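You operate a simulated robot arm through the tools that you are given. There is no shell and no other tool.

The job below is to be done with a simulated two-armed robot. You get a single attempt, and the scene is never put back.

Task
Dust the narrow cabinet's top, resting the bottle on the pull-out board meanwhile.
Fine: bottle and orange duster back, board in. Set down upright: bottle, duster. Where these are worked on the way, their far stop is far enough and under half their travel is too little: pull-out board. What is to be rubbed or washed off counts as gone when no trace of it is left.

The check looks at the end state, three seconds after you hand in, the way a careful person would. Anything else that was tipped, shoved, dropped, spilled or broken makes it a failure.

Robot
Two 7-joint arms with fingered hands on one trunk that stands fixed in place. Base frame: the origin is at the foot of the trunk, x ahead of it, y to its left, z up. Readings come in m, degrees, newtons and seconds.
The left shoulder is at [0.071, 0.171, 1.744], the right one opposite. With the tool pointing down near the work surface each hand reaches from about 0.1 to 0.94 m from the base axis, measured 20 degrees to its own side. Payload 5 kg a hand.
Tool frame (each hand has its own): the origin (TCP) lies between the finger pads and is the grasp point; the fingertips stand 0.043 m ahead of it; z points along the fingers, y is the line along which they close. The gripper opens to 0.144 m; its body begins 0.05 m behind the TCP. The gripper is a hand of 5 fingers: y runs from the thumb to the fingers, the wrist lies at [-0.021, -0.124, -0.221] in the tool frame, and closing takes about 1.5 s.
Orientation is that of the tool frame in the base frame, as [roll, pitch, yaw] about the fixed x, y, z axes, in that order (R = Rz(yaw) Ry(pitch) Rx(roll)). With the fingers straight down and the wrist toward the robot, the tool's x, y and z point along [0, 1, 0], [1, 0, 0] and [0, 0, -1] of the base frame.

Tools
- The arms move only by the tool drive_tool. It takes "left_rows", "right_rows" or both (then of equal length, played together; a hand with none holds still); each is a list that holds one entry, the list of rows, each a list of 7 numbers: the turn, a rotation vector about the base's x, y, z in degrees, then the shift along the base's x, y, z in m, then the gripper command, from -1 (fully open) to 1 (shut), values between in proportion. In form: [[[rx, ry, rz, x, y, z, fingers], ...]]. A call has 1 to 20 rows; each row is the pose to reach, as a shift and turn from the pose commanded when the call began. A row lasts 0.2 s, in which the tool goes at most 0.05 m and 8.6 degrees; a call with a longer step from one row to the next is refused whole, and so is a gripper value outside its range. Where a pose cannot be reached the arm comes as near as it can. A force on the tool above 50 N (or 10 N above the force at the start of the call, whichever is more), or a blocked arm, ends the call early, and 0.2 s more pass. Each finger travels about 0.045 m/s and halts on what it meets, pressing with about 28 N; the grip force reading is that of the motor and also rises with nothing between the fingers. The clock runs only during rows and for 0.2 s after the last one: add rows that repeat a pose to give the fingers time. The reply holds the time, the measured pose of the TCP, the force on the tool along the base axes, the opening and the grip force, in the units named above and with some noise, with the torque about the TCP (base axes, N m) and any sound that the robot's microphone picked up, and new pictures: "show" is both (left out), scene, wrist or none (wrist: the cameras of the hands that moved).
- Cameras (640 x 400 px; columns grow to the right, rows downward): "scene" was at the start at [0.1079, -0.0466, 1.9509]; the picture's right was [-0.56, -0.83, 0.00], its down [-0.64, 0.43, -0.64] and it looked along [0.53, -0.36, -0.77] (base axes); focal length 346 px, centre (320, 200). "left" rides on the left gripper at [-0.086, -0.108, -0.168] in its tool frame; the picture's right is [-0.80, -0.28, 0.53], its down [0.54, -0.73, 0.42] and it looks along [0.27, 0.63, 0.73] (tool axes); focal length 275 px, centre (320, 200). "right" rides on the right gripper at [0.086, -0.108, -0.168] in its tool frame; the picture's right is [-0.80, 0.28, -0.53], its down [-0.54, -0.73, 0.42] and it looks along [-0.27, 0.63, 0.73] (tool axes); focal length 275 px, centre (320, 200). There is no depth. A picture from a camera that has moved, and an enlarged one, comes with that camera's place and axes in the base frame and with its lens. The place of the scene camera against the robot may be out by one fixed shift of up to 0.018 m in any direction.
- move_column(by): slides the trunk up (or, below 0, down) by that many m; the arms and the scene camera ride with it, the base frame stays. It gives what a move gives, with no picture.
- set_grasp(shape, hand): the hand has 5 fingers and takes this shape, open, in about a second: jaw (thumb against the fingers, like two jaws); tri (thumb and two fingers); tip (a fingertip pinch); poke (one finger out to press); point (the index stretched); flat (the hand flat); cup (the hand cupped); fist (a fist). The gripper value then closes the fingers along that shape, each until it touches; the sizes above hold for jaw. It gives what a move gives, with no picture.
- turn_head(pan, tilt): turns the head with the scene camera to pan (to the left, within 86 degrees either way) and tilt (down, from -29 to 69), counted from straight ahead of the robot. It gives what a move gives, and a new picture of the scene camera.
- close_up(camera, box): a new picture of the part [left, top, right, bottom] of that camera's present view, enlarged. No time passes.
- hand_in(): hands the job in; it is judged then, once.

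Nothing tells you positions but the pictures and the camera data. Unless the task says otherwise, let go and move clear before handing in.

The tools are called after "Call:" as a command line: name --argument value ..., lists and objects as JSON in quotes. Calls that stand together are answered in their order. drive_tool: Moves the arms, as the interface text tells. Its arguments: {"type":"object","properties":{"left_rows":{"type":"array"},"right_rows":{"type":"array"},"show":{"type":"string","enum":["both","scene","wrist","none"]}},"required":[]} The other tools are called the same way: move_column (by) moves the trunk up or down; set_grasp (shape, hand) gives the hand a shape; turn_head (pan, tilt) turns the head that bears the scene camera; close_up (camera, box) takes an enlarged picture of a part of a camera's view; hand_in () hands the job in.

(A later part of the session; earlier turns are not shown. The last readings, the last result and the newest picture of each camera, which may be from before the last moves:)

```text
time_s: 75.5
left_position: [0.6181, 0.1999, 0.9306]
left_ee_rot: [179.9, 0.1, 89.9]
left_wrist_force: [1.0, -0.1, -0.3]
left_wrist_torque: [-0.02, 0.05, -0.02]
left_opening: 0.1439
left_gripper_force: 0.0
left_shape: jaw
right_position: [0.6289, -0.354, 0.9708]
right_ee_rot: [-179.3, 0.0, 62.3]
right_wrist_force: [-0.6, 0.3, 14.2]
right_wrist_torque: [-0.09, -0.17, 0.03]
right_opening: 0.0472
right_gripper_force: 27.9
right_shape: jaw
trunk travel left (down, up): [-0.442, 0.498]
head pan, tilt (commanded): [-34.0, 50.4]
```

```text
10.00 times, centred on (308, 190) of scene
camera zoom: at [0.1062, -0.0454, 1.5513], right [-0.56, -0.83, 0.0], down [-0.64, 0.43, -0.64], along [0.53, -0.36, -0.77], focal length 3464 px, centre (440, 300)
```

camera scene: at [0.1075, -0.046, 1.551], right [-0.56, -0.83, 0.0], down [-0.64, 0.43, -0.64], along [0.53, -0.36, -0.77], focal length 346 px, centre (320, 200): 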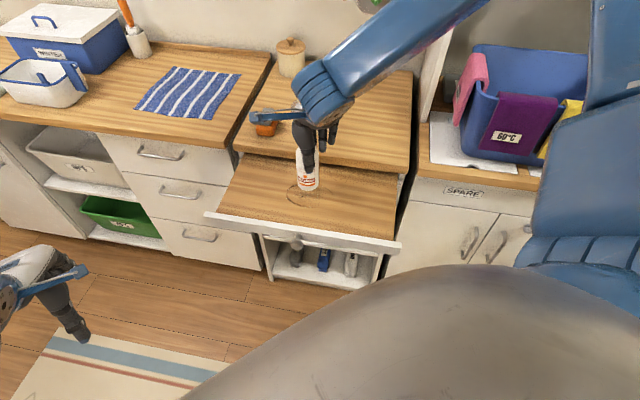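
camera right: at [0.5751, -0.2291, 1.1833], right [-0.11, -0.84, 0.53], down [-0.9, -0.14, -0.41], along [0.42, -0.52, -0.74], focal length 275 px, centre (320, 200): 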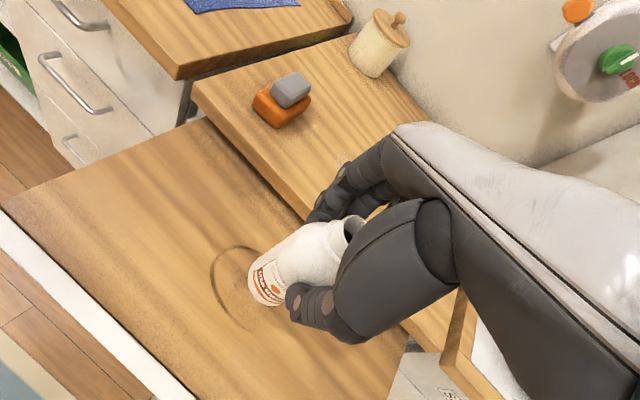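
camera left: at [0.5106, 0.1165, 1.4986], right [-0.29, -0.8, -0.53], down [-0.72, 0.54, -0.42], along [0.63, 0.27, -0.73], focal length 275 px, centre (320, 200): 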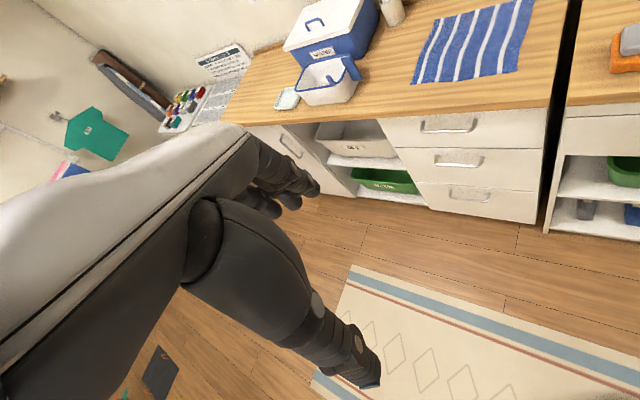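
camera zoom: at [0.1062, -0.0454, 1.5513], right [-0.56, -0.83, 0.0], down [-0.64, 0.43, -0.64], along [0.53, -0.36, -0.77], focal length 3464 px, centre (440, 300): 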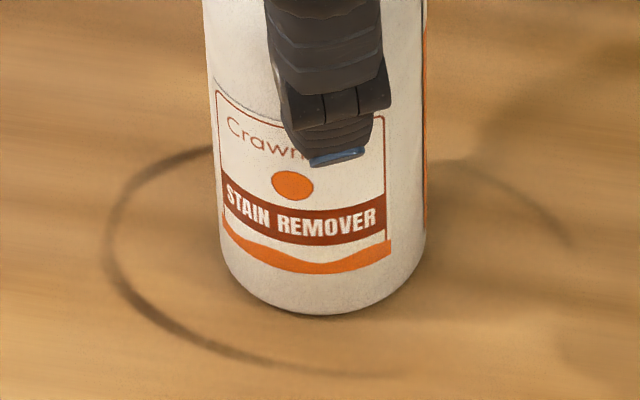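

Contact: the vertical force jumped to +14 N, so the bottle stands on the board. I'll ease off 2 mm, open, and rise straight up.

Call:
drive_tool --right_rows '[[[0, 0, 0, 0, 0, 0.0025, 1], [0, 0, 0, 0, 0, 0.0025, 0.4], [0, 0, 0, 0, 0, 0.0025, 0], [0, 0, 0, 0, 0, 0.0025, -0.5], [0, 0, 0, 0, 0, 0.0025, -1], [0, 0, 0, 0, 0, 0.0025, -1], [0, 0, 0, 0, 0, 0.0025, -1], [0, 0, 0, 0, 0, 0.0025, -1], [0, 0, 0, 0, 0, 0.0025, -1], [0, 0, 0, 0, 0, 0.0025, -1]]]'

Call:
close_up --camera "scene" --box '[244, 120, 372, 200]'

Call:
close_up --camera "right" --box '[200, 140, 456, 300]'

```text
time_s: 77.7
left_position: [0.6201, 0.1994, 0.9319]
left_ee_rot: [180.0, 0.0, 89.9]
left_wrist_force: [0.7, -0.2, -0.6]
left_wrist_torque: [0.01, 0.01, 0.01]
left_opening: 0.1439
left_gripper_force: 0.1
left_shape: jaw
right_position: [0.6289, -0.3543, 0.971]
right_ee_rot: [-179.1, 0.1, 62.2]
right_wrist_force: [0.3, -0.6, 0.1]
right_wrist_torque: [0.01, 0.02, 0.01]
right_opening: 0.1436
right_gripper_force: 0.0
right_shape: jaw
trunk travel left (down, up): [-0.442, 0.498]
head pan, tilt (commanded): [-34.0, 50.4]
camera scene: at [0.1077, -0.0463, 1.551], right [-0.56, -0.83, 0.0], down [-0.64, 0.43, -0.64], along [0.53, -0.36, -0.77], focal length 346 px, centre (320, 200)
camera right: at [0.5757, -0.2291, 1.14], right [-0.11, -0.84, 0.53], down [-0.9, -0.14, -0.41], along [0.42, -0.52, -0.74], focal length 275 px, centre (320, 200)
```

scene: 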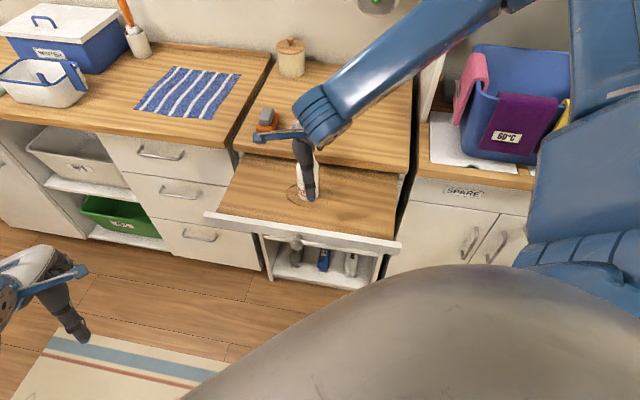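
right: 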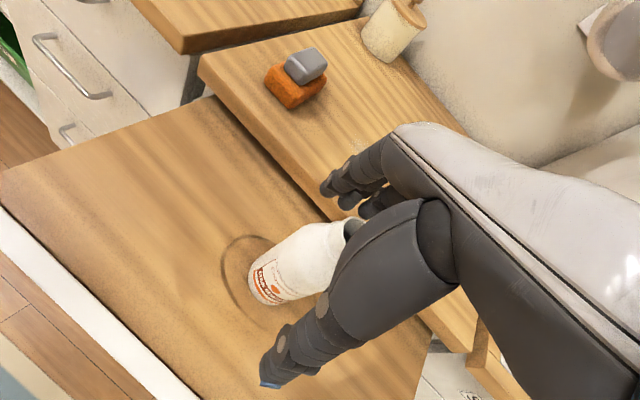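

```text
5.00 times, centred on (308, 160) of scene
camera zoom: at [0.1077, -0.0463, 1.551], right [-0.56, -0.83, 0.0], down [-0.64, 0.43, -0.64], along [0.53, -0.36, -0.77], focal length 1732 px, centre (380, 400)
```

zoom: 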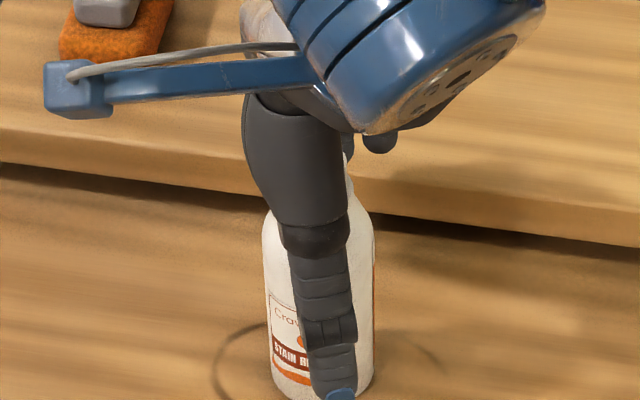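

```text
2.50 times, centred on (328, 220) of right
camera zoom: at [0.5757, -0.2291, 1.14], right [-0.11, -0.84, 0.53], down [-0.9, -0.14, -0.41], along [0.42, -0.52, -0.74], focal length 688 px, centre (300, 150)
```

zoom: 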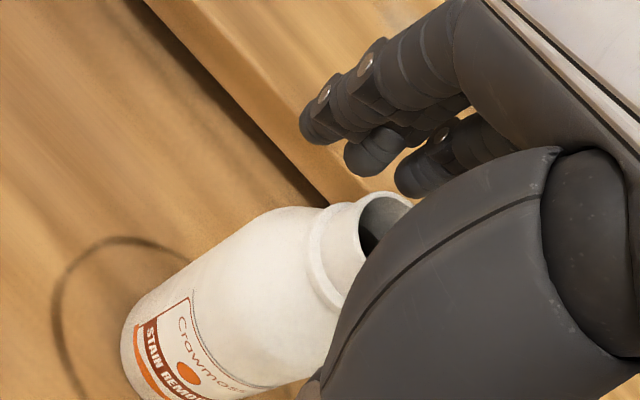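

The bottle stands freely on the board. I'll rise straight up, then go over to the duster, turning the hand square to it at yaw 45°.

Call:
drive_tool --right_rows '[[[0, 0, 0, 0, 0, 0.03, -1], [0, 0, 0, 0, 0, 0.075, -1], [0, 0, 0, 0, 0, 0.12, -1], [0, 0, 0, 0, 0, 0.165, -1], [0, 0, 0, 0, 0, 0.2, -1], [0, 0, -5, 0.045, -0.004, 0.2, -1], [0, 0, -10, 0.09, -0.008, 0.2, -1], [0, 0, -15, 0.135, -0.012, 0.2, -1], [0, 0, -17.3, 0.18, -0.016, 0.2, -1], [0, 0, -17.3, 0.225, -0.02, 0.2, -1], [0, 0, -17.3, 0.255, -0.023, 0.2, -1], [0, 0, -17.3, 0.255, -0.023, 0.17, -1], [0, 0, -17.3, 0.255, -0.023, 0.15, -1], [0, 0, -17.3, 0.255, -0.023, 0.15, -1]]]'

Call:
close_up --camera "right" --box '[200, 160, 456, 320]'

Call:
close_up --camera "scene" --box '[200, 60, 392, 180]'

```text
time_s: 80.7
left_position: [0.619, 0.1989, 0.9312]
left_ee_rot: [-180.0, 0.0, 90.0]
left_wrist_force: [0.3, -1.0, 0.5]
left_wrist_torque: [-0.03, 0.0, 0.0]
left_opening: 0.1438
left_gripper_force: 0.0
left_shape: jaw
right_position: [0.8838, -0.3771, 1.1224]
right_ee_rot: [-179.1, 0.1, 45.0]
right_wrist_force: [-0.6, 0.5, 0.9]
right_wrist_torque: [-0.02, -0.02, -0.02]
right_opening: 0.1441
right_gripper_force: 0.0
right_shape: jaw
trunk travel left (down, up): [-0.442, 0.498]
head pan, tilt (commanded): [-34.0, 50.4]
camera scene: at [0.1075, -0.0461, 1.551], right [-0.56, -0.83, 0.0], down [-0.64, 0.43, -0.64], along [0.53, -0.36, -0.77], focal length 346 px, centre (320, 200)
camera right: at [0.8701, -0.2411, 1.291], right [-0.36, -0.77, 0.53], down [-0.9, 0.13, -0.41], along [0.24, -0.62, -0.74], focal length 275 px, centre (320, 200)
```

scene: 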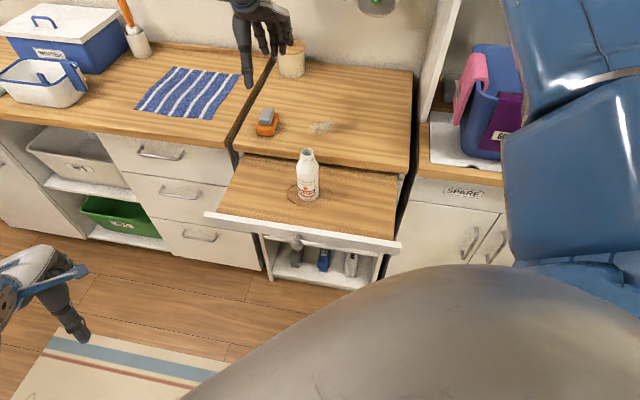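
right: 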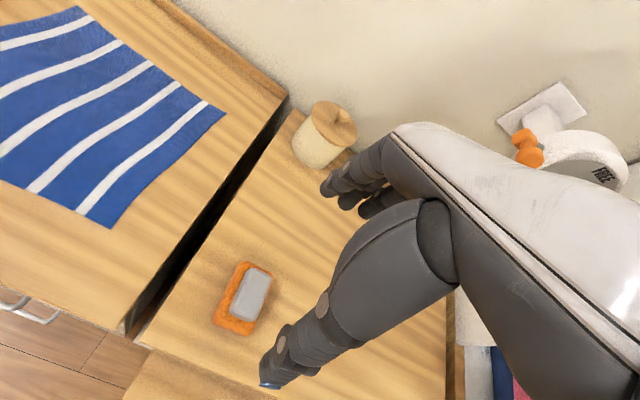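

```text
2.50 times, centred on (328, 240) of right
camera zoom: at [0.8701, -0.2411, 1.291], right [-0.36, -0.77, 0.53], down [-0.9, 0.13, -0.41], along [0.24, -0.62, -0.74], focal length 688 px, centre (300, 100)
```

zoom: 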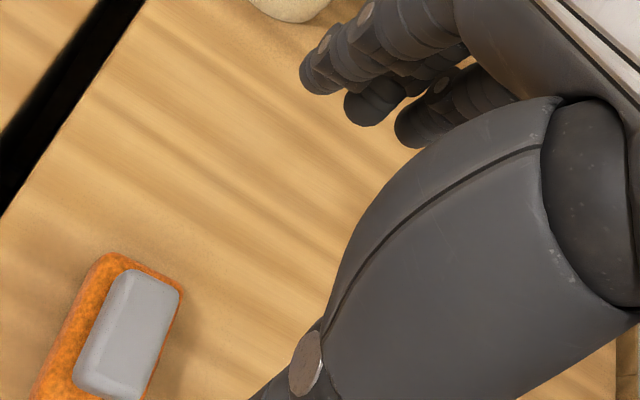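

```text
3.33 times, centred on (296, 120) of scene
camera zoom: at [0.1075, -0.0461, 1.551], right [-0.56, -0.83, 0.0], down [-0.64, 0.43, -0.64], along [0.53, -0.36, -0.77], focal length 1155 px, centre (400, 467)
```

zoom: 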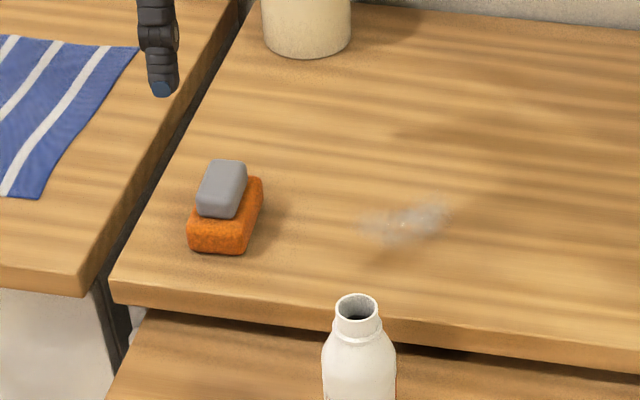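

The dust patch is about 8 cm across, centred near (0.797, -0.513). The grey grip lies within 5 mm under the TCP and nearly parallel to the closing line. I'll go down most of the way and look at the heights.

Call:
drive_tool --right_rows '[[[0, 0, 0, 0, -0.002, -0.04, -1], [0, 0, 0, 0, -0.0045, -0.08, -1], [0, 0, 0, 0, -0.0045, -0.11, -1], [0, 0, 0, 0, -0.0045, -0.135, -1], [0, 0, 0, 0, -0.0045, -0.135, -1]]]'

Call:
close_up --camera "right" --box '[200, 160, 456, 320]'

Call:
close_up --camera "scene" --box '[216, 60, 344, 140]'

```text
time_s: 81.9
left_position: [0.6201, 0.1996, 0.9308]
left_ee_rot: [179.9, 0.0, 90.0]
left_wrist_force: [0.3, -0.1, 0.7]
left_wrist_torque: [-0.02, 0.0, 0.01]
left_opening: 0.1437
left_gripper_force: 0.0
left_shape: jaw
right_position: [0.8627, -0.3938, 1.0061]
right_ee_rot: [-179.1, 0.1, 45.1]
right_wrist_force: [0.2, -0.1, 0.5]
right_wrist_torque: [0.04, -0.03, -0.01]
right_opening: 0.1439
right_gripper_force: 0.1
right_shape: jaw
right hand out of reach, approached as far as the arm can: row 3, 4, 5
trunk travel left (down, up): [-0.442, 0.498]
head pan, tilt (commanded): [-34.0, 50.4]
camera scene: at [0.1079, -0.0462, 1.5509], right [-0.56, -0.83, 0.0], down [-0.64, 0.43, -0.64], along [0.53, -0.36, -0.77], focal length 346 px, centre (320, 200)
camera right: at [0.8486, -0.2578, 1.1755], right [-0.36, -0.77, 0.53], down [-0.9, 0.13, -0.41], along [0.25, -0.62, -0.74], focal length 275 px, centre (320, 200)
```

scene: 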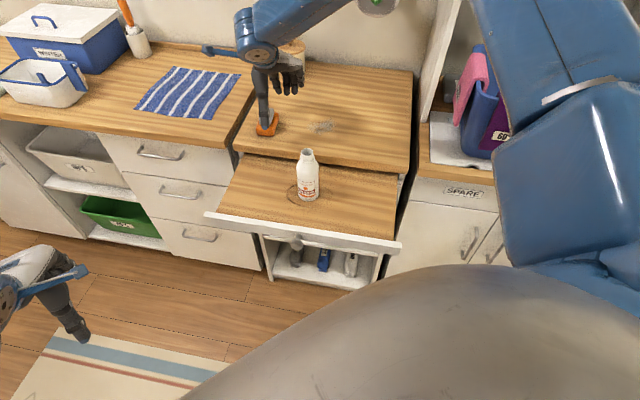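
right: 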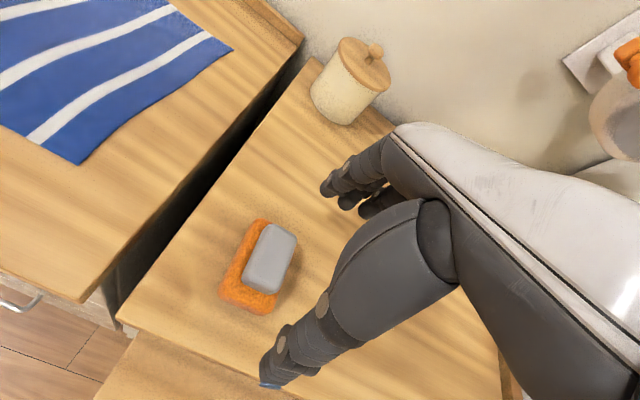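

```text
2.50 times, centred on (328, 240) of right
camera zoom: at [0.8486, -0.2578, 1.1755], right [-0.36, -0.77, 0.53], down [-0.9, 0.13, -0.41], along [0.25, -0.62, -0.74], focal length 688 px, centre (300, 100)
```

zoom: 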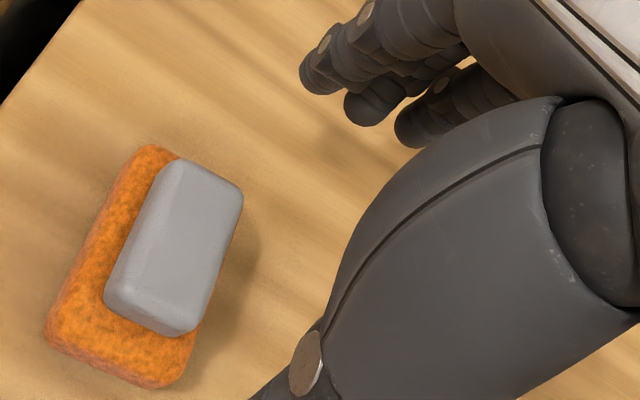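

```text
5.00 times, centred on (280, 100) of scene
camera zoom: at [0.1079, -0.0462, 1.5509], right [-0.56, -0.83, 0.0], down [-0.64, 0.43, -0.64], along [0.53, -0.36, -0.77], focal length 1732 px, centre (520, 700)
```

zoom: 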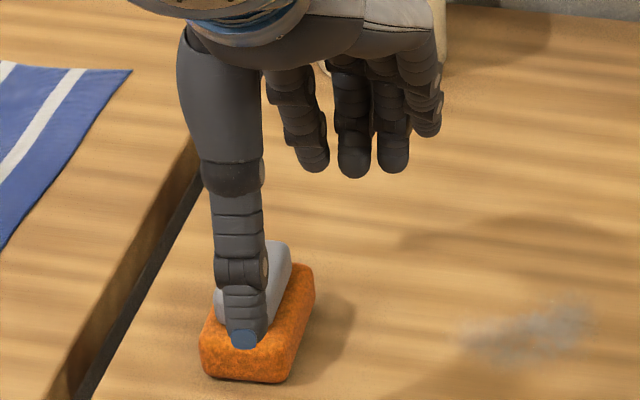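

The reach gives out just short of the duster. I'll rise, lower the trunk another 0.15 m, and come back over the grip.

Call:
drive_tool --right_rows '[[[0, 0, 0, 0, 0, 0.04, -1], [0, 0, 0, 0.005, 0.003, 0.08, -1], [0, 0, 0, 0.01, 0.006, 0.12, -1], [0, 0, 0, 0.016, 0.009, 0.16, -1], [0, 0, 0, 0.021, 0.012, 0.2, -1], [0, 0, 0, 0.021, 0.012, 0.2, -1]]]' --show "none"

Call:
move_column --by -0.15

Call:
close_up --camera "right" --box '[160, 180, 416, 340]'

Call:
close_up --camera "scene" --box '[0, 0, 640, 400]'

```text
time_s: 83.3
left_position: [0.6192, 0.1983, 0.9296]
left_ee_rot: [-179.9, 0.0, 90.0]
left_wrist_force: [1.2, 0.3, -0.3]
left_wrist_torque: [0.0, 0.03, 0.01]
left_opening: 0.1437
left_gripper_force: 0.0
left_shape: jaw
right_position: [0.8848, -0.3825, 1.2057]
right_ee_rot: [-179.0, 0.0, 45.0]
right_wrist_force: [0.8, 0.0, -0.7]
right_wrist_torque: [0.02, 0.03, 0.01]
right_opening: 0.1439
right_gripper_force: 0.1
right_shape: jaw
trunk travel left (down, up): [-0.442, 0.498]
head pan, tilt (commanded): [-34.0, 50.4]
```

```text
time_s: 85.1
left_position: [0.6202, 0.1992, 0.7815]
left_ee_rot: [180.0, 0.0, 90.0]
left_wrist_force: [-0.6, -0.3, -0.4]
left_wrist_torque: [0.01, -0.04, -0.02]
left_opening: 0.1438
left_gripper_force: 0.1
left_shape: jaw
right_position: [0.8851, -0.3817, 1.0564]
right_ee_rot: [-179.0, 0.0, 45.0]
right_wrist_force: [0.2, -1.0, 0.3]
right_wrist_torque: [0.01, -0.01, -0.03]
right_opening: 0.1439
right_gripper_force: 0.1
right_shape: jaw
trunk travel left (down, up): [-0.292, 0.648]
head pan, tilt (commanded): [-34.0, 50.4]
```

```text
2.50 times, centred on (288, 260) of right
camera zoom: at [0.8707, -0.2466, 1.2261], right [-0.36, -0.77, 0.53], down [-0.9, 0.13, -0.41], along [0.25, -0.62, -0.74], focal length 688 px, centre (400, 50)
```

zoom: 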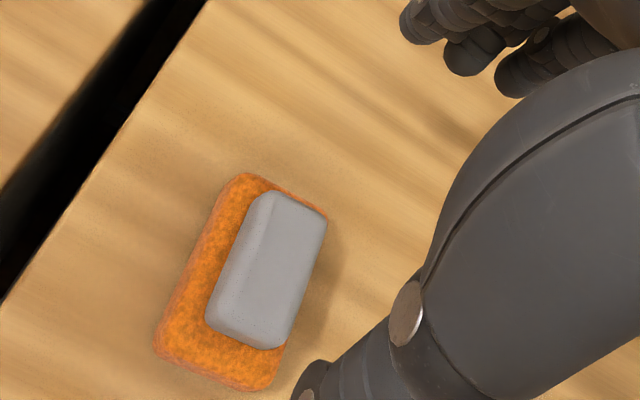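

```text
1.00 times, centred on (320, 200) of scene (not enlarged: the box is as wide or as high as the picture)
camera zoom: at [0.1075, -0.0462, 1.4011], right [-0.56, -0.83, 0.0], down [-0.64, 0.43, -0.64], along [0.53, -0.36, -0.77], focal length 346 px, centre (320, 200)
```

zoom: 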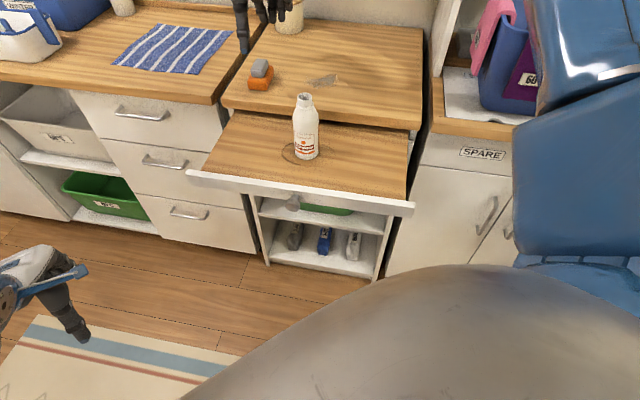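

Call:
drive_tool --right_rows '[[[0, 0, 0, -0.0028, 0.0028, -0.03, -1], [0, 0, 0, -0.0028, 0.0028, -0.06, -1], [0, 0, 0, -0.0028, 0.0028, -0.08, -1], [0, 0, 0, -0.0028, 0.0028, -0.0904, -1], [0, 0, 0, -0.0028, 0.0028, -0.0904, -1]]]'

Call:
close_up --camera "right" --box '[200, 160, 456, 320]'

Call:
close_up --camera "scene" --box '[220, 30, 348, 110]'

```text
time_s: 86.3
left_position: [0.6201, 0.2, 0.7821]
left_ee_rot: [180.0, -0.1, 90.1]
left_wrist_force: [-0.5, 0.9, 0.3]
left_wrist_torque: [0.0, 0.01, 0.02]
left_opening: 0.1437
left_gripper_force: 0.1
left_shape: jaw
right_position: [0.8824, -0.3798, 0.9656]
right_ee_rot: [-179.1, 0.0, 45.0]
right_wrist_force: [0.2, 0.1, -0.6]
right_wrist_torque: [-0.01, -0.04, -0.04]
right_opening: 0.1439
right_gripper_force: 0.1
right_shape: jaw
trunk travel left (down, up): [-0.292, 0.648]
head pan, tilt (commanded): [-34.0, 50.4]
camera scene: at [0.1075, -0.0461, 1.401], right [-0.56, -0.83, 0.0], down [-0.64, 0.43, -0.64], along [0.53, -0.36, -0.77], focal length 346 px, centre (320, 200)
camera right: at [0.8687, -0.2442, 1.1357], right [-0.36, -0.77, 0.53], down [-0.9, 0.13, -0.41], along [0.24, -0.62, -0.74], focal length 275 px, centre (320, 200)
```

scene: 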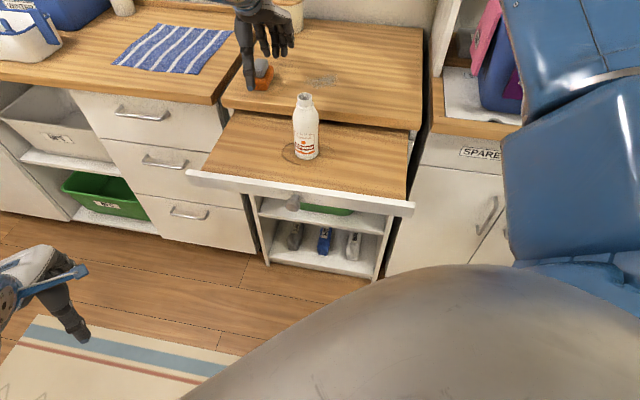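
right: 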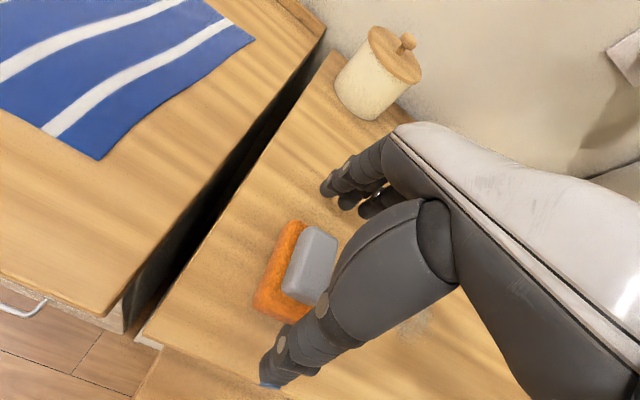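

```text
2.50 times, centred on (328, 240) of right
camera zoom: at [0.8687, -0.2442, 1.1357], right [-0.36, -0.77, 0.53], down [-0.9, 0.13, -0.41], along [0.24, -0.62, -0.74], focal length 688 px, centre (300, 100)
```

zoom: 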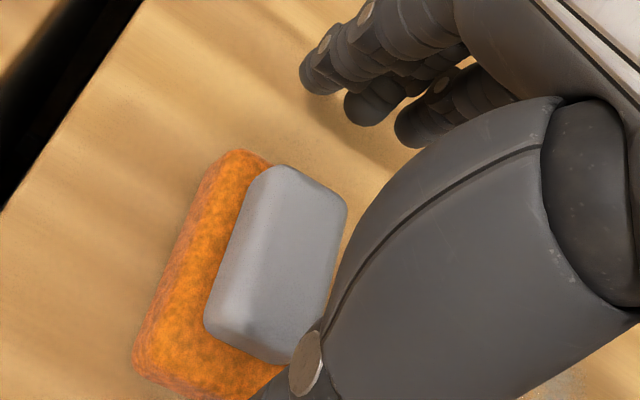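

```text
5.00 times, centred on (284, 70) of scene
camera zoom: at [0.1075, -0.0461, 1.401], right [-0.56, -0.83, 0.0], down [-0.64, 0.43, -0.64], along [0.53, -0.36, -0.77], focal length 1732 px, centre (500, 850)
```

zoom: 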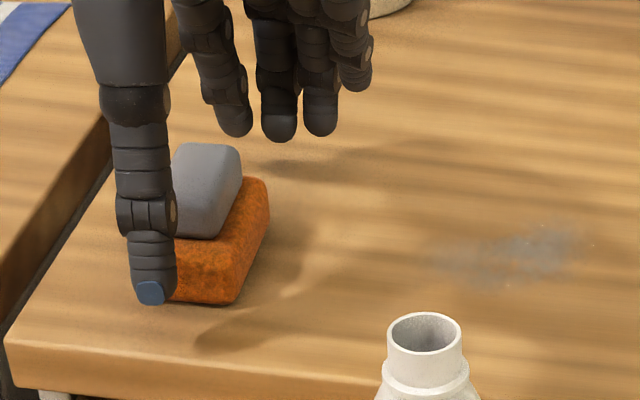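

The grip is centred under the hand and its top seems nearer z≈0.95. I'll raise 4 mm so the fingertips meet the grey grip and not the orange pad, then close.

Call:
drive_tool --right_rows '[[[0, 0, 0, 0, 0, 0.004, -1], [0, 0, 0, 0, 0, 0.004, 1], [0, 0, 0, 0, 0, 0.004, 1], [0, 0, 0, 0, 0, 0.004, 1], [0, 0, 0, 0, 0, 0.004, 1], [0, 0, 0, 0, 0, 0.004, 1], [0, 0, 0, 0, 0, 0.004, 1], [0, 0, 0, 0, 0, 0.004, 1], [0, 0, 0, 0, 0, 0.004, 1]]]'

Call:
close_up --camera "right" --box '[200, 160, 456, 320]'

Call:
close_up --camera "scene" --box '[220, 30, 348, 110]'

```text
time_s: 88.3
left_position: [0.6198, 0.1987, 0.7827]
left_ee_rot: [180.0, 0.1, 90.0]
left_wrist_force: [-0.6, 0.8, 0.3]
left_wrist_torque: [-0.03, 0.02, 0.0]
left_opening: 0.1438
left_gripper_force: 0.1
left_shape: jaw
right_position: [0.8823, -0.3809, 0.9726]
right_ee_rot: [-179.0, -0.1, 45.0]
right_wrist_force: [0.0, 0.9, 8.3]
right_wrist_torque: [-0.21, -0.14, 0.03]
right_opening: 0.0617
right_gripper_force: 28.1
right_shape: jaw
trunk travel left (down, up): [-0.292, 0.648]
head pan, tilt (commanded): [-34.0, 50.4]
camera scene: at [0.1068, -0.0456, 1.4011], right [-0.56, -0.83, 0.0], down [-0.64, 0.43, -0.64], along [0.53, -0.36, -0.77], focal length 346 px, centre (320, 200)
camera right: at [0.8685, -0.2442, 1.1415], right [-0.36, -0.77, 0.53], down [-0.9, 0.13, -0.41], along [0.25, -0.62, -0.74], focal length 275 px, centre (320, 200)
```

scene: 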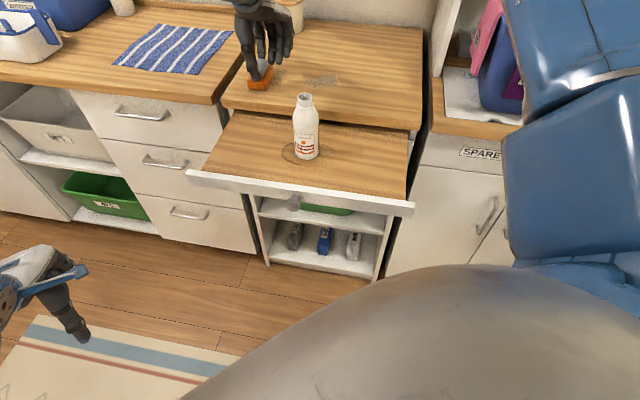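
right: 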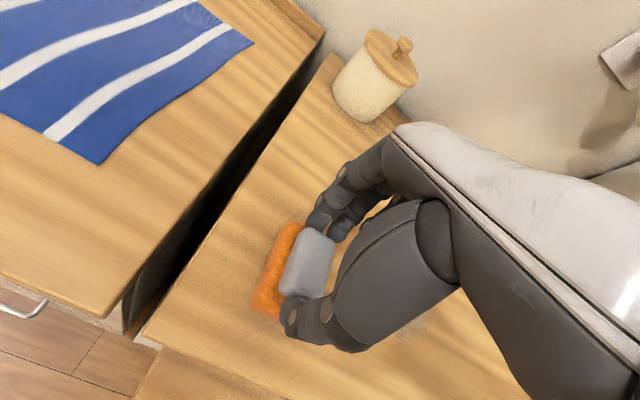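

```text
2.50 times, centred on (328, 240) of right
camera zoom: at [0.8685, -0.2442, 1.1415], right [-0.36, -0.77, 0.53], down [-0.9, 0.13, -0.41], along [0.25, -0.62, -0.74], focal length 688 px, centre (300, 100)
```

zoom: 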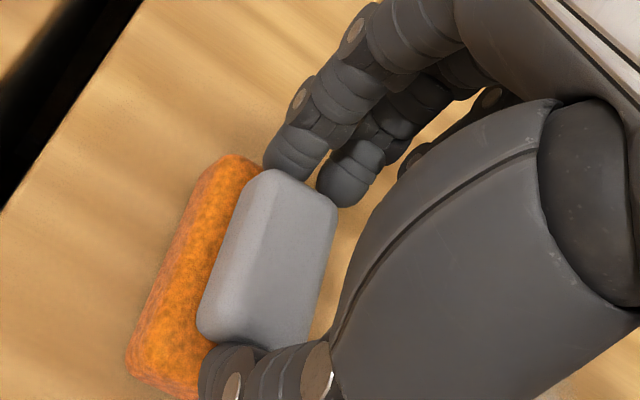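

```text
5.00 times, centred on (284, 70) of scene
camera zoom: at [0.1068, -0.0456, 1.4011], right [-0.56, -0.83, 0.0], down [-0.64, 0.43, -0.64], along [0.53, -0.36, -0.77], focal length 1732 px, centre (500, 850)
```

zoom: 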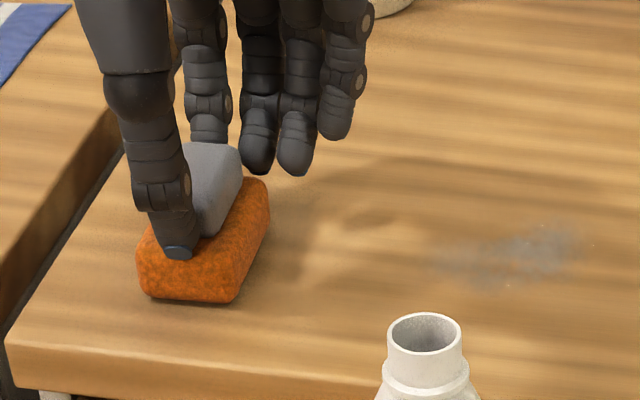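

The grip is held at 62 mm with the thumb tip just resting on the pad. I note (0.882, -0.380, 0.970) at yaw 45° as its return pose. Lifting it a little.

Call:
drive_tool --right_rows '[[[0, 0, 0, 0, 0, 0.01, 1], [0, 0, 0, 0, 0, 0.025, 1], [0, 0, 0, 0, 0, 0.05, 1], [0, 0, 0, 0, 0, 0.05, 1]]]'

Call:
close_up --camera "scene" --box '[220, 20, 348, 100]'

Call:
close_up --camera "right" --box '[200, 160, 456, 320]'

```text
time_s: 89.3
left_position: [0.6184, 0.1989, 0.7796]
left_ee_rot: [-179.9, 0.0, 90.0]
left_wrist_force: [0.4, -0.6, -0.8]
left_wrist_torque: [0.01, 0.0, 0.02]
left_opening: 0.144
left_gripper_force: 0.1
left_shape: jaw
right_position: [0.8827, -0.3801, 1.019]
right_ee_rot: [-179.0, 0.1, 45.0]
right_wrist_force: [-0.5, -1.0, -0.9]
right_wrist_torque: [-0.03, 0.0, 0.01]
right_opening: 0.0608
right_gripper_force: 28.0
right_shape: jaw
trunk travel left (down, up): [-0.292, 0.648]
head pan, tilt (commanded): [-34.0, 50.4]
camera scene: at [0.1084, -0.0465, 1.4008], right [-0.56, -0.83, 0.0], down [-0.64, 0.43, -0.64], along [0.53, -0.36, -0.77], focal length 346 px, centre (320, 200)
camera right: at [0.869, -0.2445, 1.1888], right [-0.36, -0.77, 0.53], down [-0.9, 0.13, -0.41], along [0.24, -0.62, -0.74], focal length 275 px, centre (320, 200)
```

scene: 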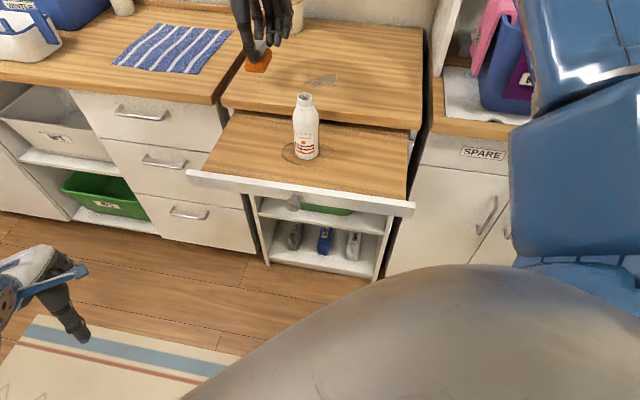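
right: 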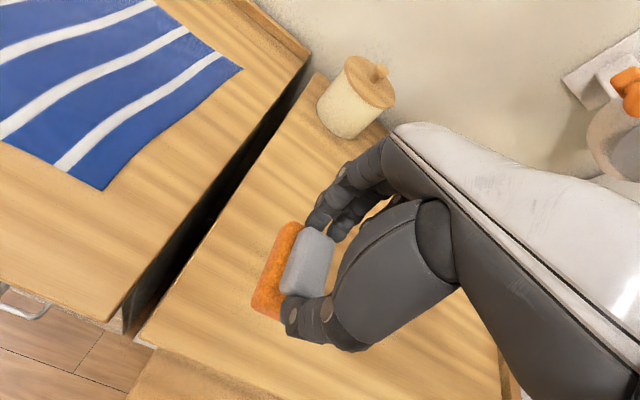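

```text
5.00 times, centred on (284, 60) of scene
camera zoom: at [0.1084, -0.0465, 1.4008], right [-0.56, -0.83, 0.0], down [-0.64, 0.43, -0.64], along [0.53, -0.36, -0.77], focal length 1732 px, centre (500, 900)
```

zoom: 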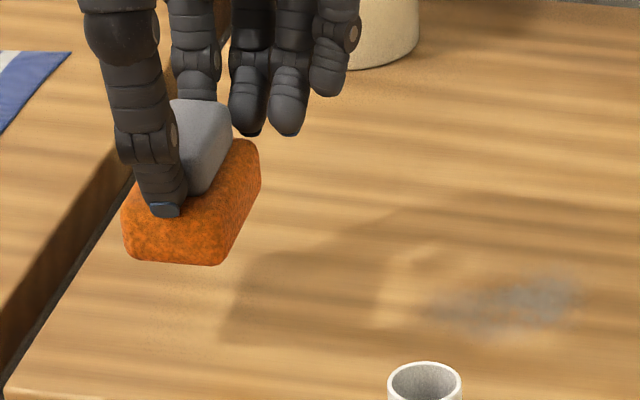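

```text
2.50 times, centred on (328, 240) of right
camera zoom: at [0.869, -0.2445, 1.1888], right [-0.36, -0.77, 0.53], down [-0.9, 0.13, -0.41], along [0.24, -0.62, -0.74], focal length 688 px, centre (300, 100)
```

zoom: 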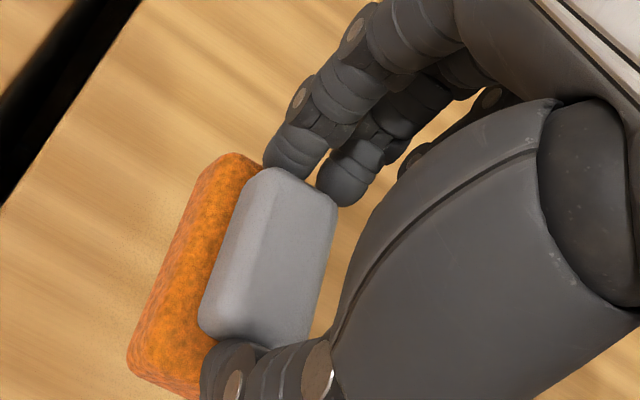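

The duster hangs level. I'll carry it over to just left of the dust patch at (0.832, -0.478) and lower it until the pad touches.

Call:
drive_tool --right_rows '[[[0, 0, 0, -0.015, -0.03, 0, 1], [0, 0, 0, -0.032, -0.065, 0, 1], [0, 0, 0, -0.0507, -0.098, 0, 1], [0, 0, 0, -0.0507, -0.098, -0.02, 1], [0, 0, 0, -0.0507, -0.098, -0.038, 1], [0, 0, 0, -0.0507, -0.098, -0.044, 1], [0, 0, 0, -0.0507, -0.098, -0.044, 1]]]'

Call:
close_up --camera "scene" --box '[230, 20, 390, 120]'

```text
time_s: 90.9
left_position: [0.6193, 0.1998, 0.7822]
left_ee_rot: [180.0, 0.1, 90.0]
left_wrist_force: [0.1, -0.4, -0.1]
left_wrist_torque: [0.03, 0.0, -0.01]
left_opening: 0.1438
left_gripper_force: 0.1
left_shape: jaw
right_position: [0.8322, -0.4773, 0.9759]
right_ee_rot: [-179.1, 0.1, 45.1]
right_wrist_force: [0.0, -0.6, -0.6]
right_wrist_torque: [-0.02, 0.0, 0.0]
right_opening: 0.0607
right_gripper_force: 28.1
right_shape: jaw
trunk travel left (down, up): [-0.292, 0.648]
head pan, tilt (commanded): [-34.0, 50.4]
camera scene: at [0.108, -0.0462, 1.4009], right [-0.56, -0.83, 0.0], down [-0.64, 0.43, -0.64], along [0.53, -0.36, -0.77], focal length 346 px, centre (320, 200)
camera right: at [0.8176, -0.3418, 1.1447], right [-0.36, -0.77, 0.53], down [-0.9, 0.13, -0.41], along [0.24, -0.62, -0.74], focal length 275 px, centre (320, 200)
```

scene: 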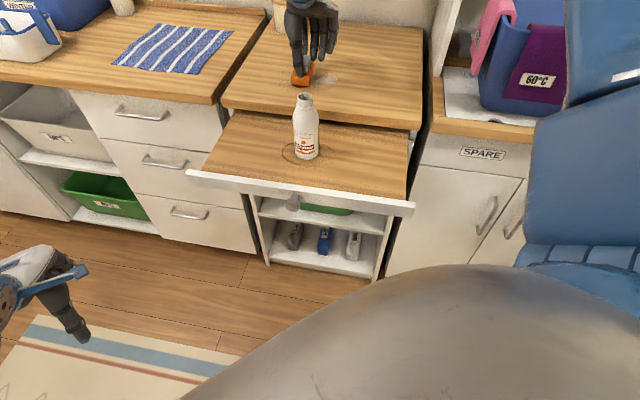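
right: 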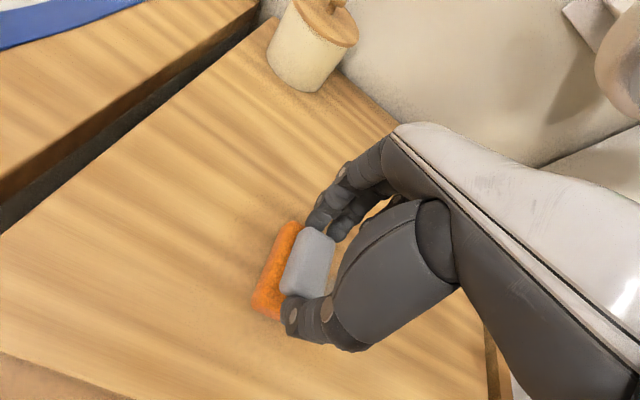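

```text
4.00 times, centred on (310, 70) of scene
camera zoom: at [0.108, -0.0462, 1.4009], right [-0.56, -0.83, 0.0], down [-0.64, 0.43, -0.64], along [0.53, -0.36, -0.77], focal length 1386 px, centre (360, 720)
```

zoom: 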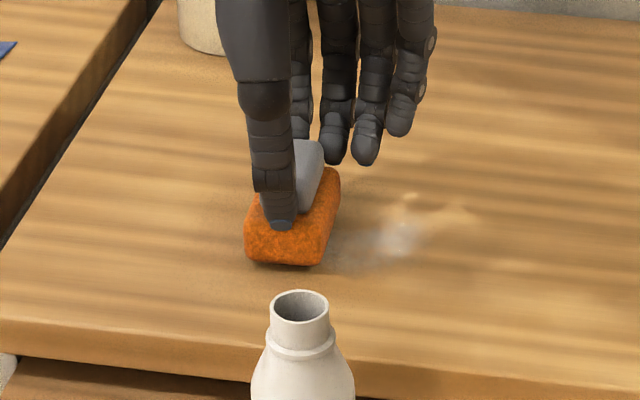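

Call:
drive_tool --right_rows '[[[0, 0, 0, 0, 0, -0.003, 1], [0, 0, 0, 0, 0, -0.006, 1], [0, 0, 0, 0, 0, -0.006, 1]]]' --show "none"

```text
time_s: 91.7
left_position: [0.6178, 0.1995, 0.7814]
left_ee_rot: [179.9, 0.0, 90.1]
left_wrist_force: [0.7, -0.1, -0.1]
left_wrist_torque: [0.0, 0.02, -0.01]
left_opening: 0.1437
left_gripper_force: 0.0
left_shape: jaw
right_position: [0.8318, -0.4776, 0.9736]
right_ee_rot: [-179.2, 0.0, 45.0]
right_wrist_force: [0.7, -0.7, 13.1]
right_wrist_torque: [-0.51, -0.42, -0.04]
right_opening: 0.0608
right_gripper_force: 28.2
right_shape: jaw
trunk travel left (down, up): [-0.292, 0.648]
head pan, tilt (commanded): [-34.0, 50.4]
```

The pad presses with 13 N. Now a first stroke to the right across the patch.

Call:
drive_tool --right_rows '[[[0, 0, 0, -0.01, -0.01, 0.001, 1], [0, 0, 0, -0.02, -0.02, 0.001, 1], [0, 0, 0, -0.03, -0.03, 0.001, 1], [0, 0, 0, -0.04, -0.04, 0.001, 1], [0, 0, 0, -0.05, -0.05, 0.001, 1], [0, 0, 0, -0.06, -0.06, 0.001, 1], [0, 0, 0, -0.07, -0.07, 0.001, 1], [0, 0, 0, -0.08, -0.08, 0.001, 1]]]'

Call:
close_up --camera "scene" --box '[230, 20, 390, 120]'

Call:
close_up --camera "right" --box '[0, 0, 640, 400]'

```text
time_s: 93.5
left_position: [0.6187, 0.1994, 0.7811]
left_ee_rot: [180.0, 0.0, 90.1]
left_wrist_force: [-1.3, -0.5, -0.3]
left_wrist_torque: [0.01, -0.01, -0.01]
left_opening: 0.1438
left_gripper_force: 0.1
left_shape: jaw
right_position: [0.7497, -0.5574, 0.9721]
right_ee_rot: [-179.1, 0.0, 45.0]
right_wrist_force: [1.6, 2.2, 12.5]
right_wrist_torque: [-0.24, -0.51, 0.13]
right_opening: 0.0608
right_gripper_force: 28.0
right_shape: jaw
trunk travel left (down, up): [-0.292, 0.648]
head pan, tilt (commanded): [-34.0, 50.4]
camera scene: at [0.1063, -0.0456, 1.4011], right [-0.56, -0.83, 0.0], down [-0.64, 0.43, -0.64], along [0.53, -0.36, -0.77], focal length 346 px, centre (320, 200)
camera right: at [0.7358, -0.4218, 1.1416], right [-0.36, -0.77, 0.53], down [-0.9, 0.13, -0.41], along [0.25, -0.62, -0.74], focal length 275 px, centre (320, 200)
```

scene: 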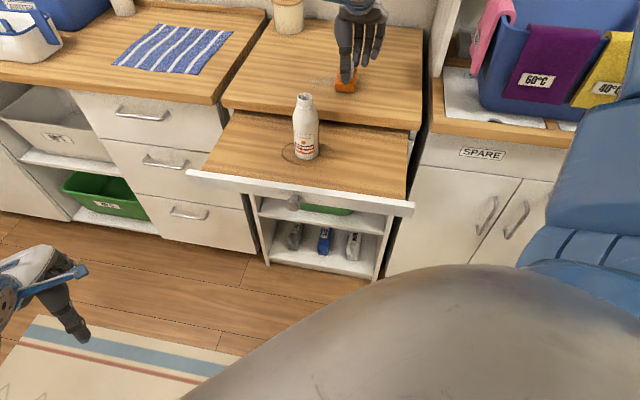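
right: 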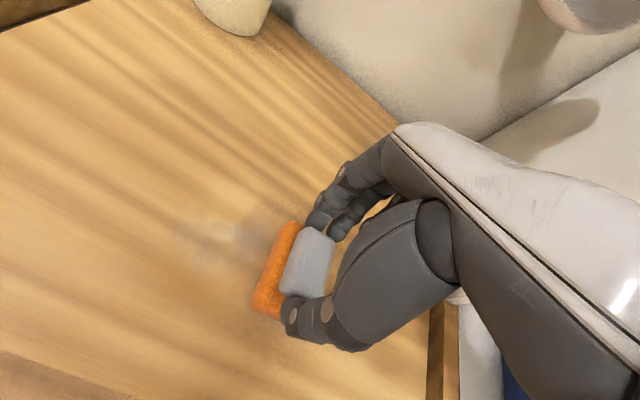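

```text
4.00 times, centred on (310, 70) of scene
camera zoom: at [0.1063, -0.0456, 1.4011], right [-0.56, -0.83, 0.0], down [-0.64, 0.43, -0.64], along [0.53, -0.36, -0.77], focal length 1386 px, centre (360, 720)
```

zoom: 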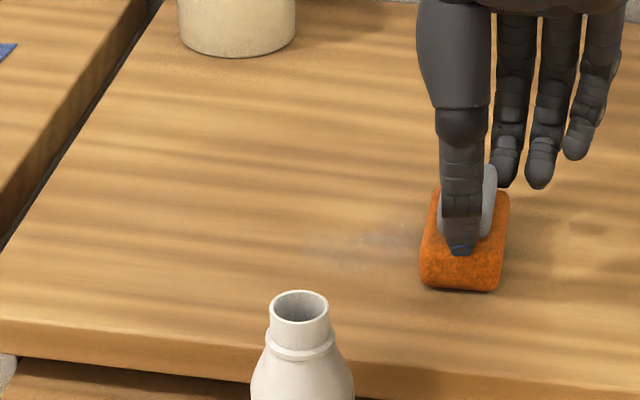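

```text
1.00 times, centred on (320, 200) of right (not enlarged: the box is as wide or as high as the picture)
camera zoom: at [0.7358, -0.4218, 1.1416], right [-0.36, -0.77, 0.53], down [-0.9, 0.13, -0.41], along [0.25, -0.62, -0.74], focal length 275 px, centre (320, 200)
```

zoom: 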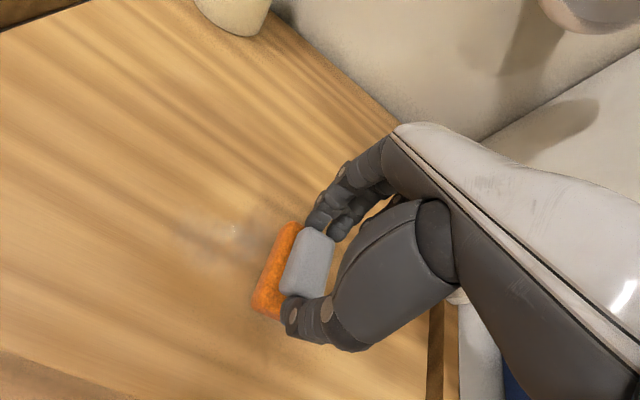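

The patch has faded a lot but faint dust remains around (0.807, -0.514). I'll make several overlapping back-and-forth strokes.

Call:
drive_tool --right_rows '[[[0, 0, 0, 0.0141, -0.0141, 0, 1], [0, 0, 0, 0.0371, 0.0088, 0, 1], [0, 0, 0, 0.0601, 0.0318, 0, 1], [0, 0, 0, 0.0831, 0.0548, 0, 1], [0, 0, 0, 0.1061, 0.0778, 0, 1], [0, 0, 0, 0.0848, 0.099, 0, 1], [0, 0, 0, 0.0619, 0.076, 0, 1], [0, 0, 0, 0.0389, 0.053, 0, 1], [0, 0, 0, 0.0159, 0.03, 0, 1], [0, 0, 0, -0.0071, 0.0071, 0, 1], [0, 0, 0, 0.0141, -0.0141, 0, 1], [0, 0, 0, 0.0283, -0.0283, 0, 1], [0, 0, 0, 0.0513, -0.0053, 0, 1], [0, 0, 0, 0.0742, 0.0177, 0, 1], [0, 0, 0, 0.0972, 0.0407, 0, 1], [0, 0, 0, 0.1202, 0.0636, 0, 1]]]'

Call:
close_up --camera "scene" --box '[230, 20, 390, 120]'

```text
time_s: 96.9
left_position: [0.6199, 0.2001, 0.7789]
left_ee_rot: [180.0, 0.1, 90.0]
left_wrist_force: [0.1, 0.9, -0.7]
left_wrist_torque: [-0.05, 0.01, -0.01]
left_opening: 0.1438
left_gripper_force: 0.0
left_shape: jaw
right_position: [0.8734, -0.4925, 0.9726]
right_ee_rot: [-179.0, 0.1, 44.9]
right_wrist_force: [-2.2, -1.2, 8.0]
right_wrist_torque: [-0.31, -0.14, -0.05]
right_opening: 0.0601
right_gripper_force: 27.5
right_shape: jaw
trunk travel left (down, up): [-0.292, 0.648]
head pan, tilt (commanded): [-34.0, 50.4]
camera scene: at [0.1077, -0.0441, 1.401], right [-0.56, -0.83, 0.0], down [-0.64, 0.43, -0.64], along [0.53, -0.36, -0.77], focal length 346 px, centre (320, 200)
camera right: at [0.8593, -0.3557, 1.1414], right [-0.36, -0.77, 0.53], down [-0.9, 0.13, -0.41], along [0.24, -0.63, -0.74], focal length 275 px, centre (320, 200)
```

scene: 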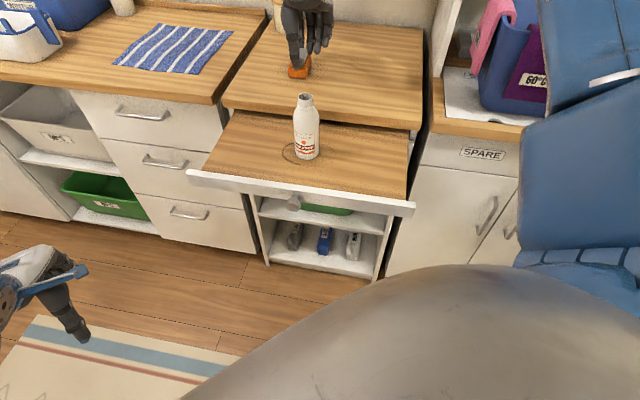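
right: 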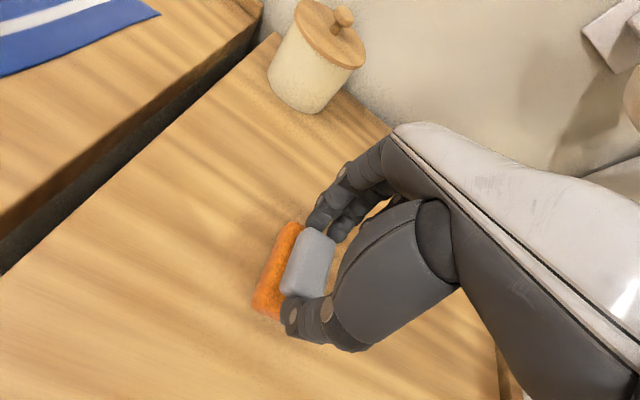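

```text
4.00 times, centred on (310, 70) of scene
camera zoom: at [0.1077, -0.0441, 1.401], right [-0.56, -0.83, 0.0], down [-0.64, 0.43, -0.64], along [0.53, -0.36, -0.77], focal length 1386 px, centre (360, 720)
```

zoom: 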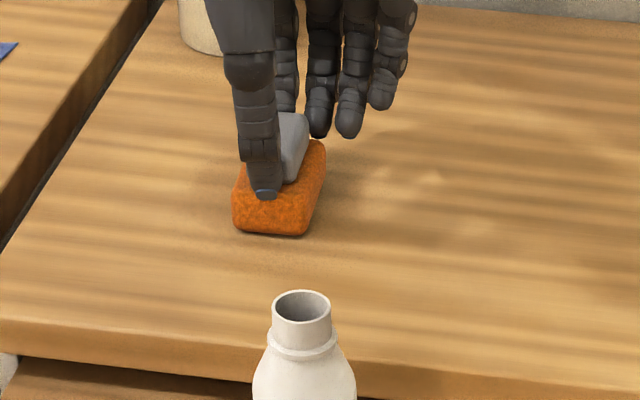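

The visible patch seems gone. I'll zoom in hard on the area before doing another round to be sure.

Call:
close_up --camera "scene" --box '[290, 50, 370, 100]'

Call:
close_up --camera "scene" --box '[330, 50, 410, 100]'

Call:
close_up --camera "right" --box '[100, 180, 292, 300]'

```text
8.00 times, centred on (330, 75) of scene
camera zoom: at [0.1077, -0.0441, 1.401], right [-0.56, -0.83, 0.0], down [-0.64, 0.43, -0.64], along [0.53, -0.36, -0.77], focal length 2771 px, centre (240, 1200)
```

zoom: 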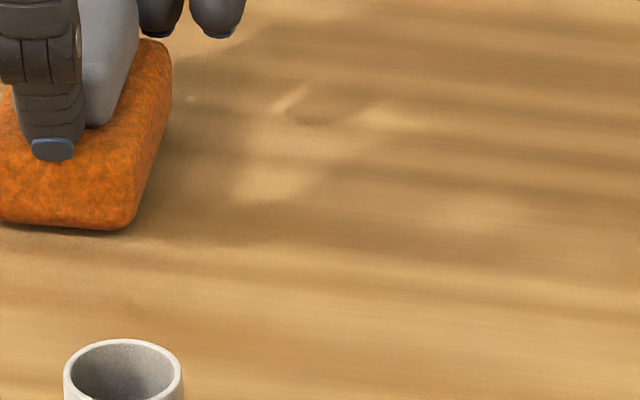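

```text
8.00 times, centred on (370, 75) of scene
camera zoom: at [0.1077, -0.0441, 1.401], right [-0.56, -0.83, 0.0], down [-0.64, 0.43, -0.64], along [0.53, -0.36, -0.77], focal length 2771 px, centre (-80, 1200)
```

zoom: 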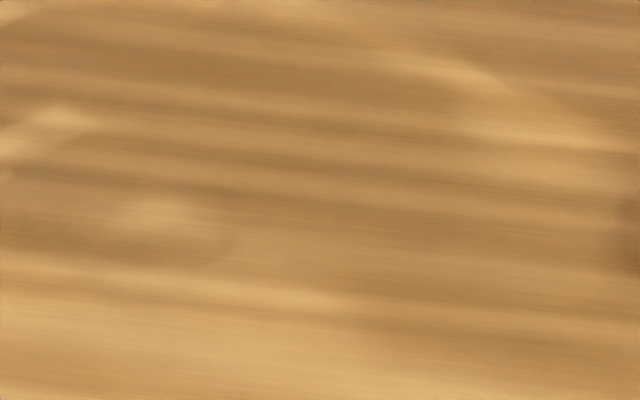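

```text
3.33 times, centred on (196, 240) of right
camera zoom: at [0.8593, -0.3557, 1.1414], right [-0.36, -0.77, 0.53], down [-0.9, 0.13, -0.41], along [0.24, -0.63, -0.74], focal length 918 px, centre (733, 67)
```

zoom: 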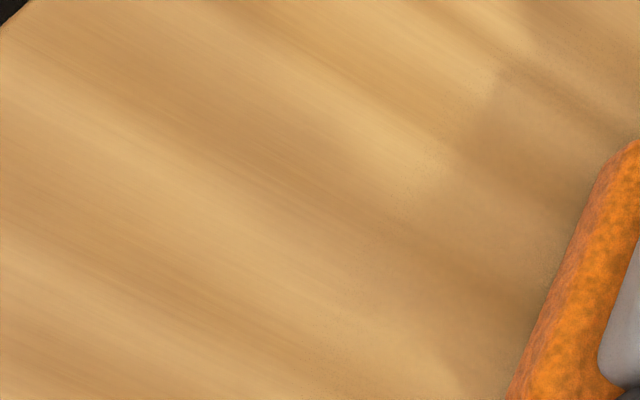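

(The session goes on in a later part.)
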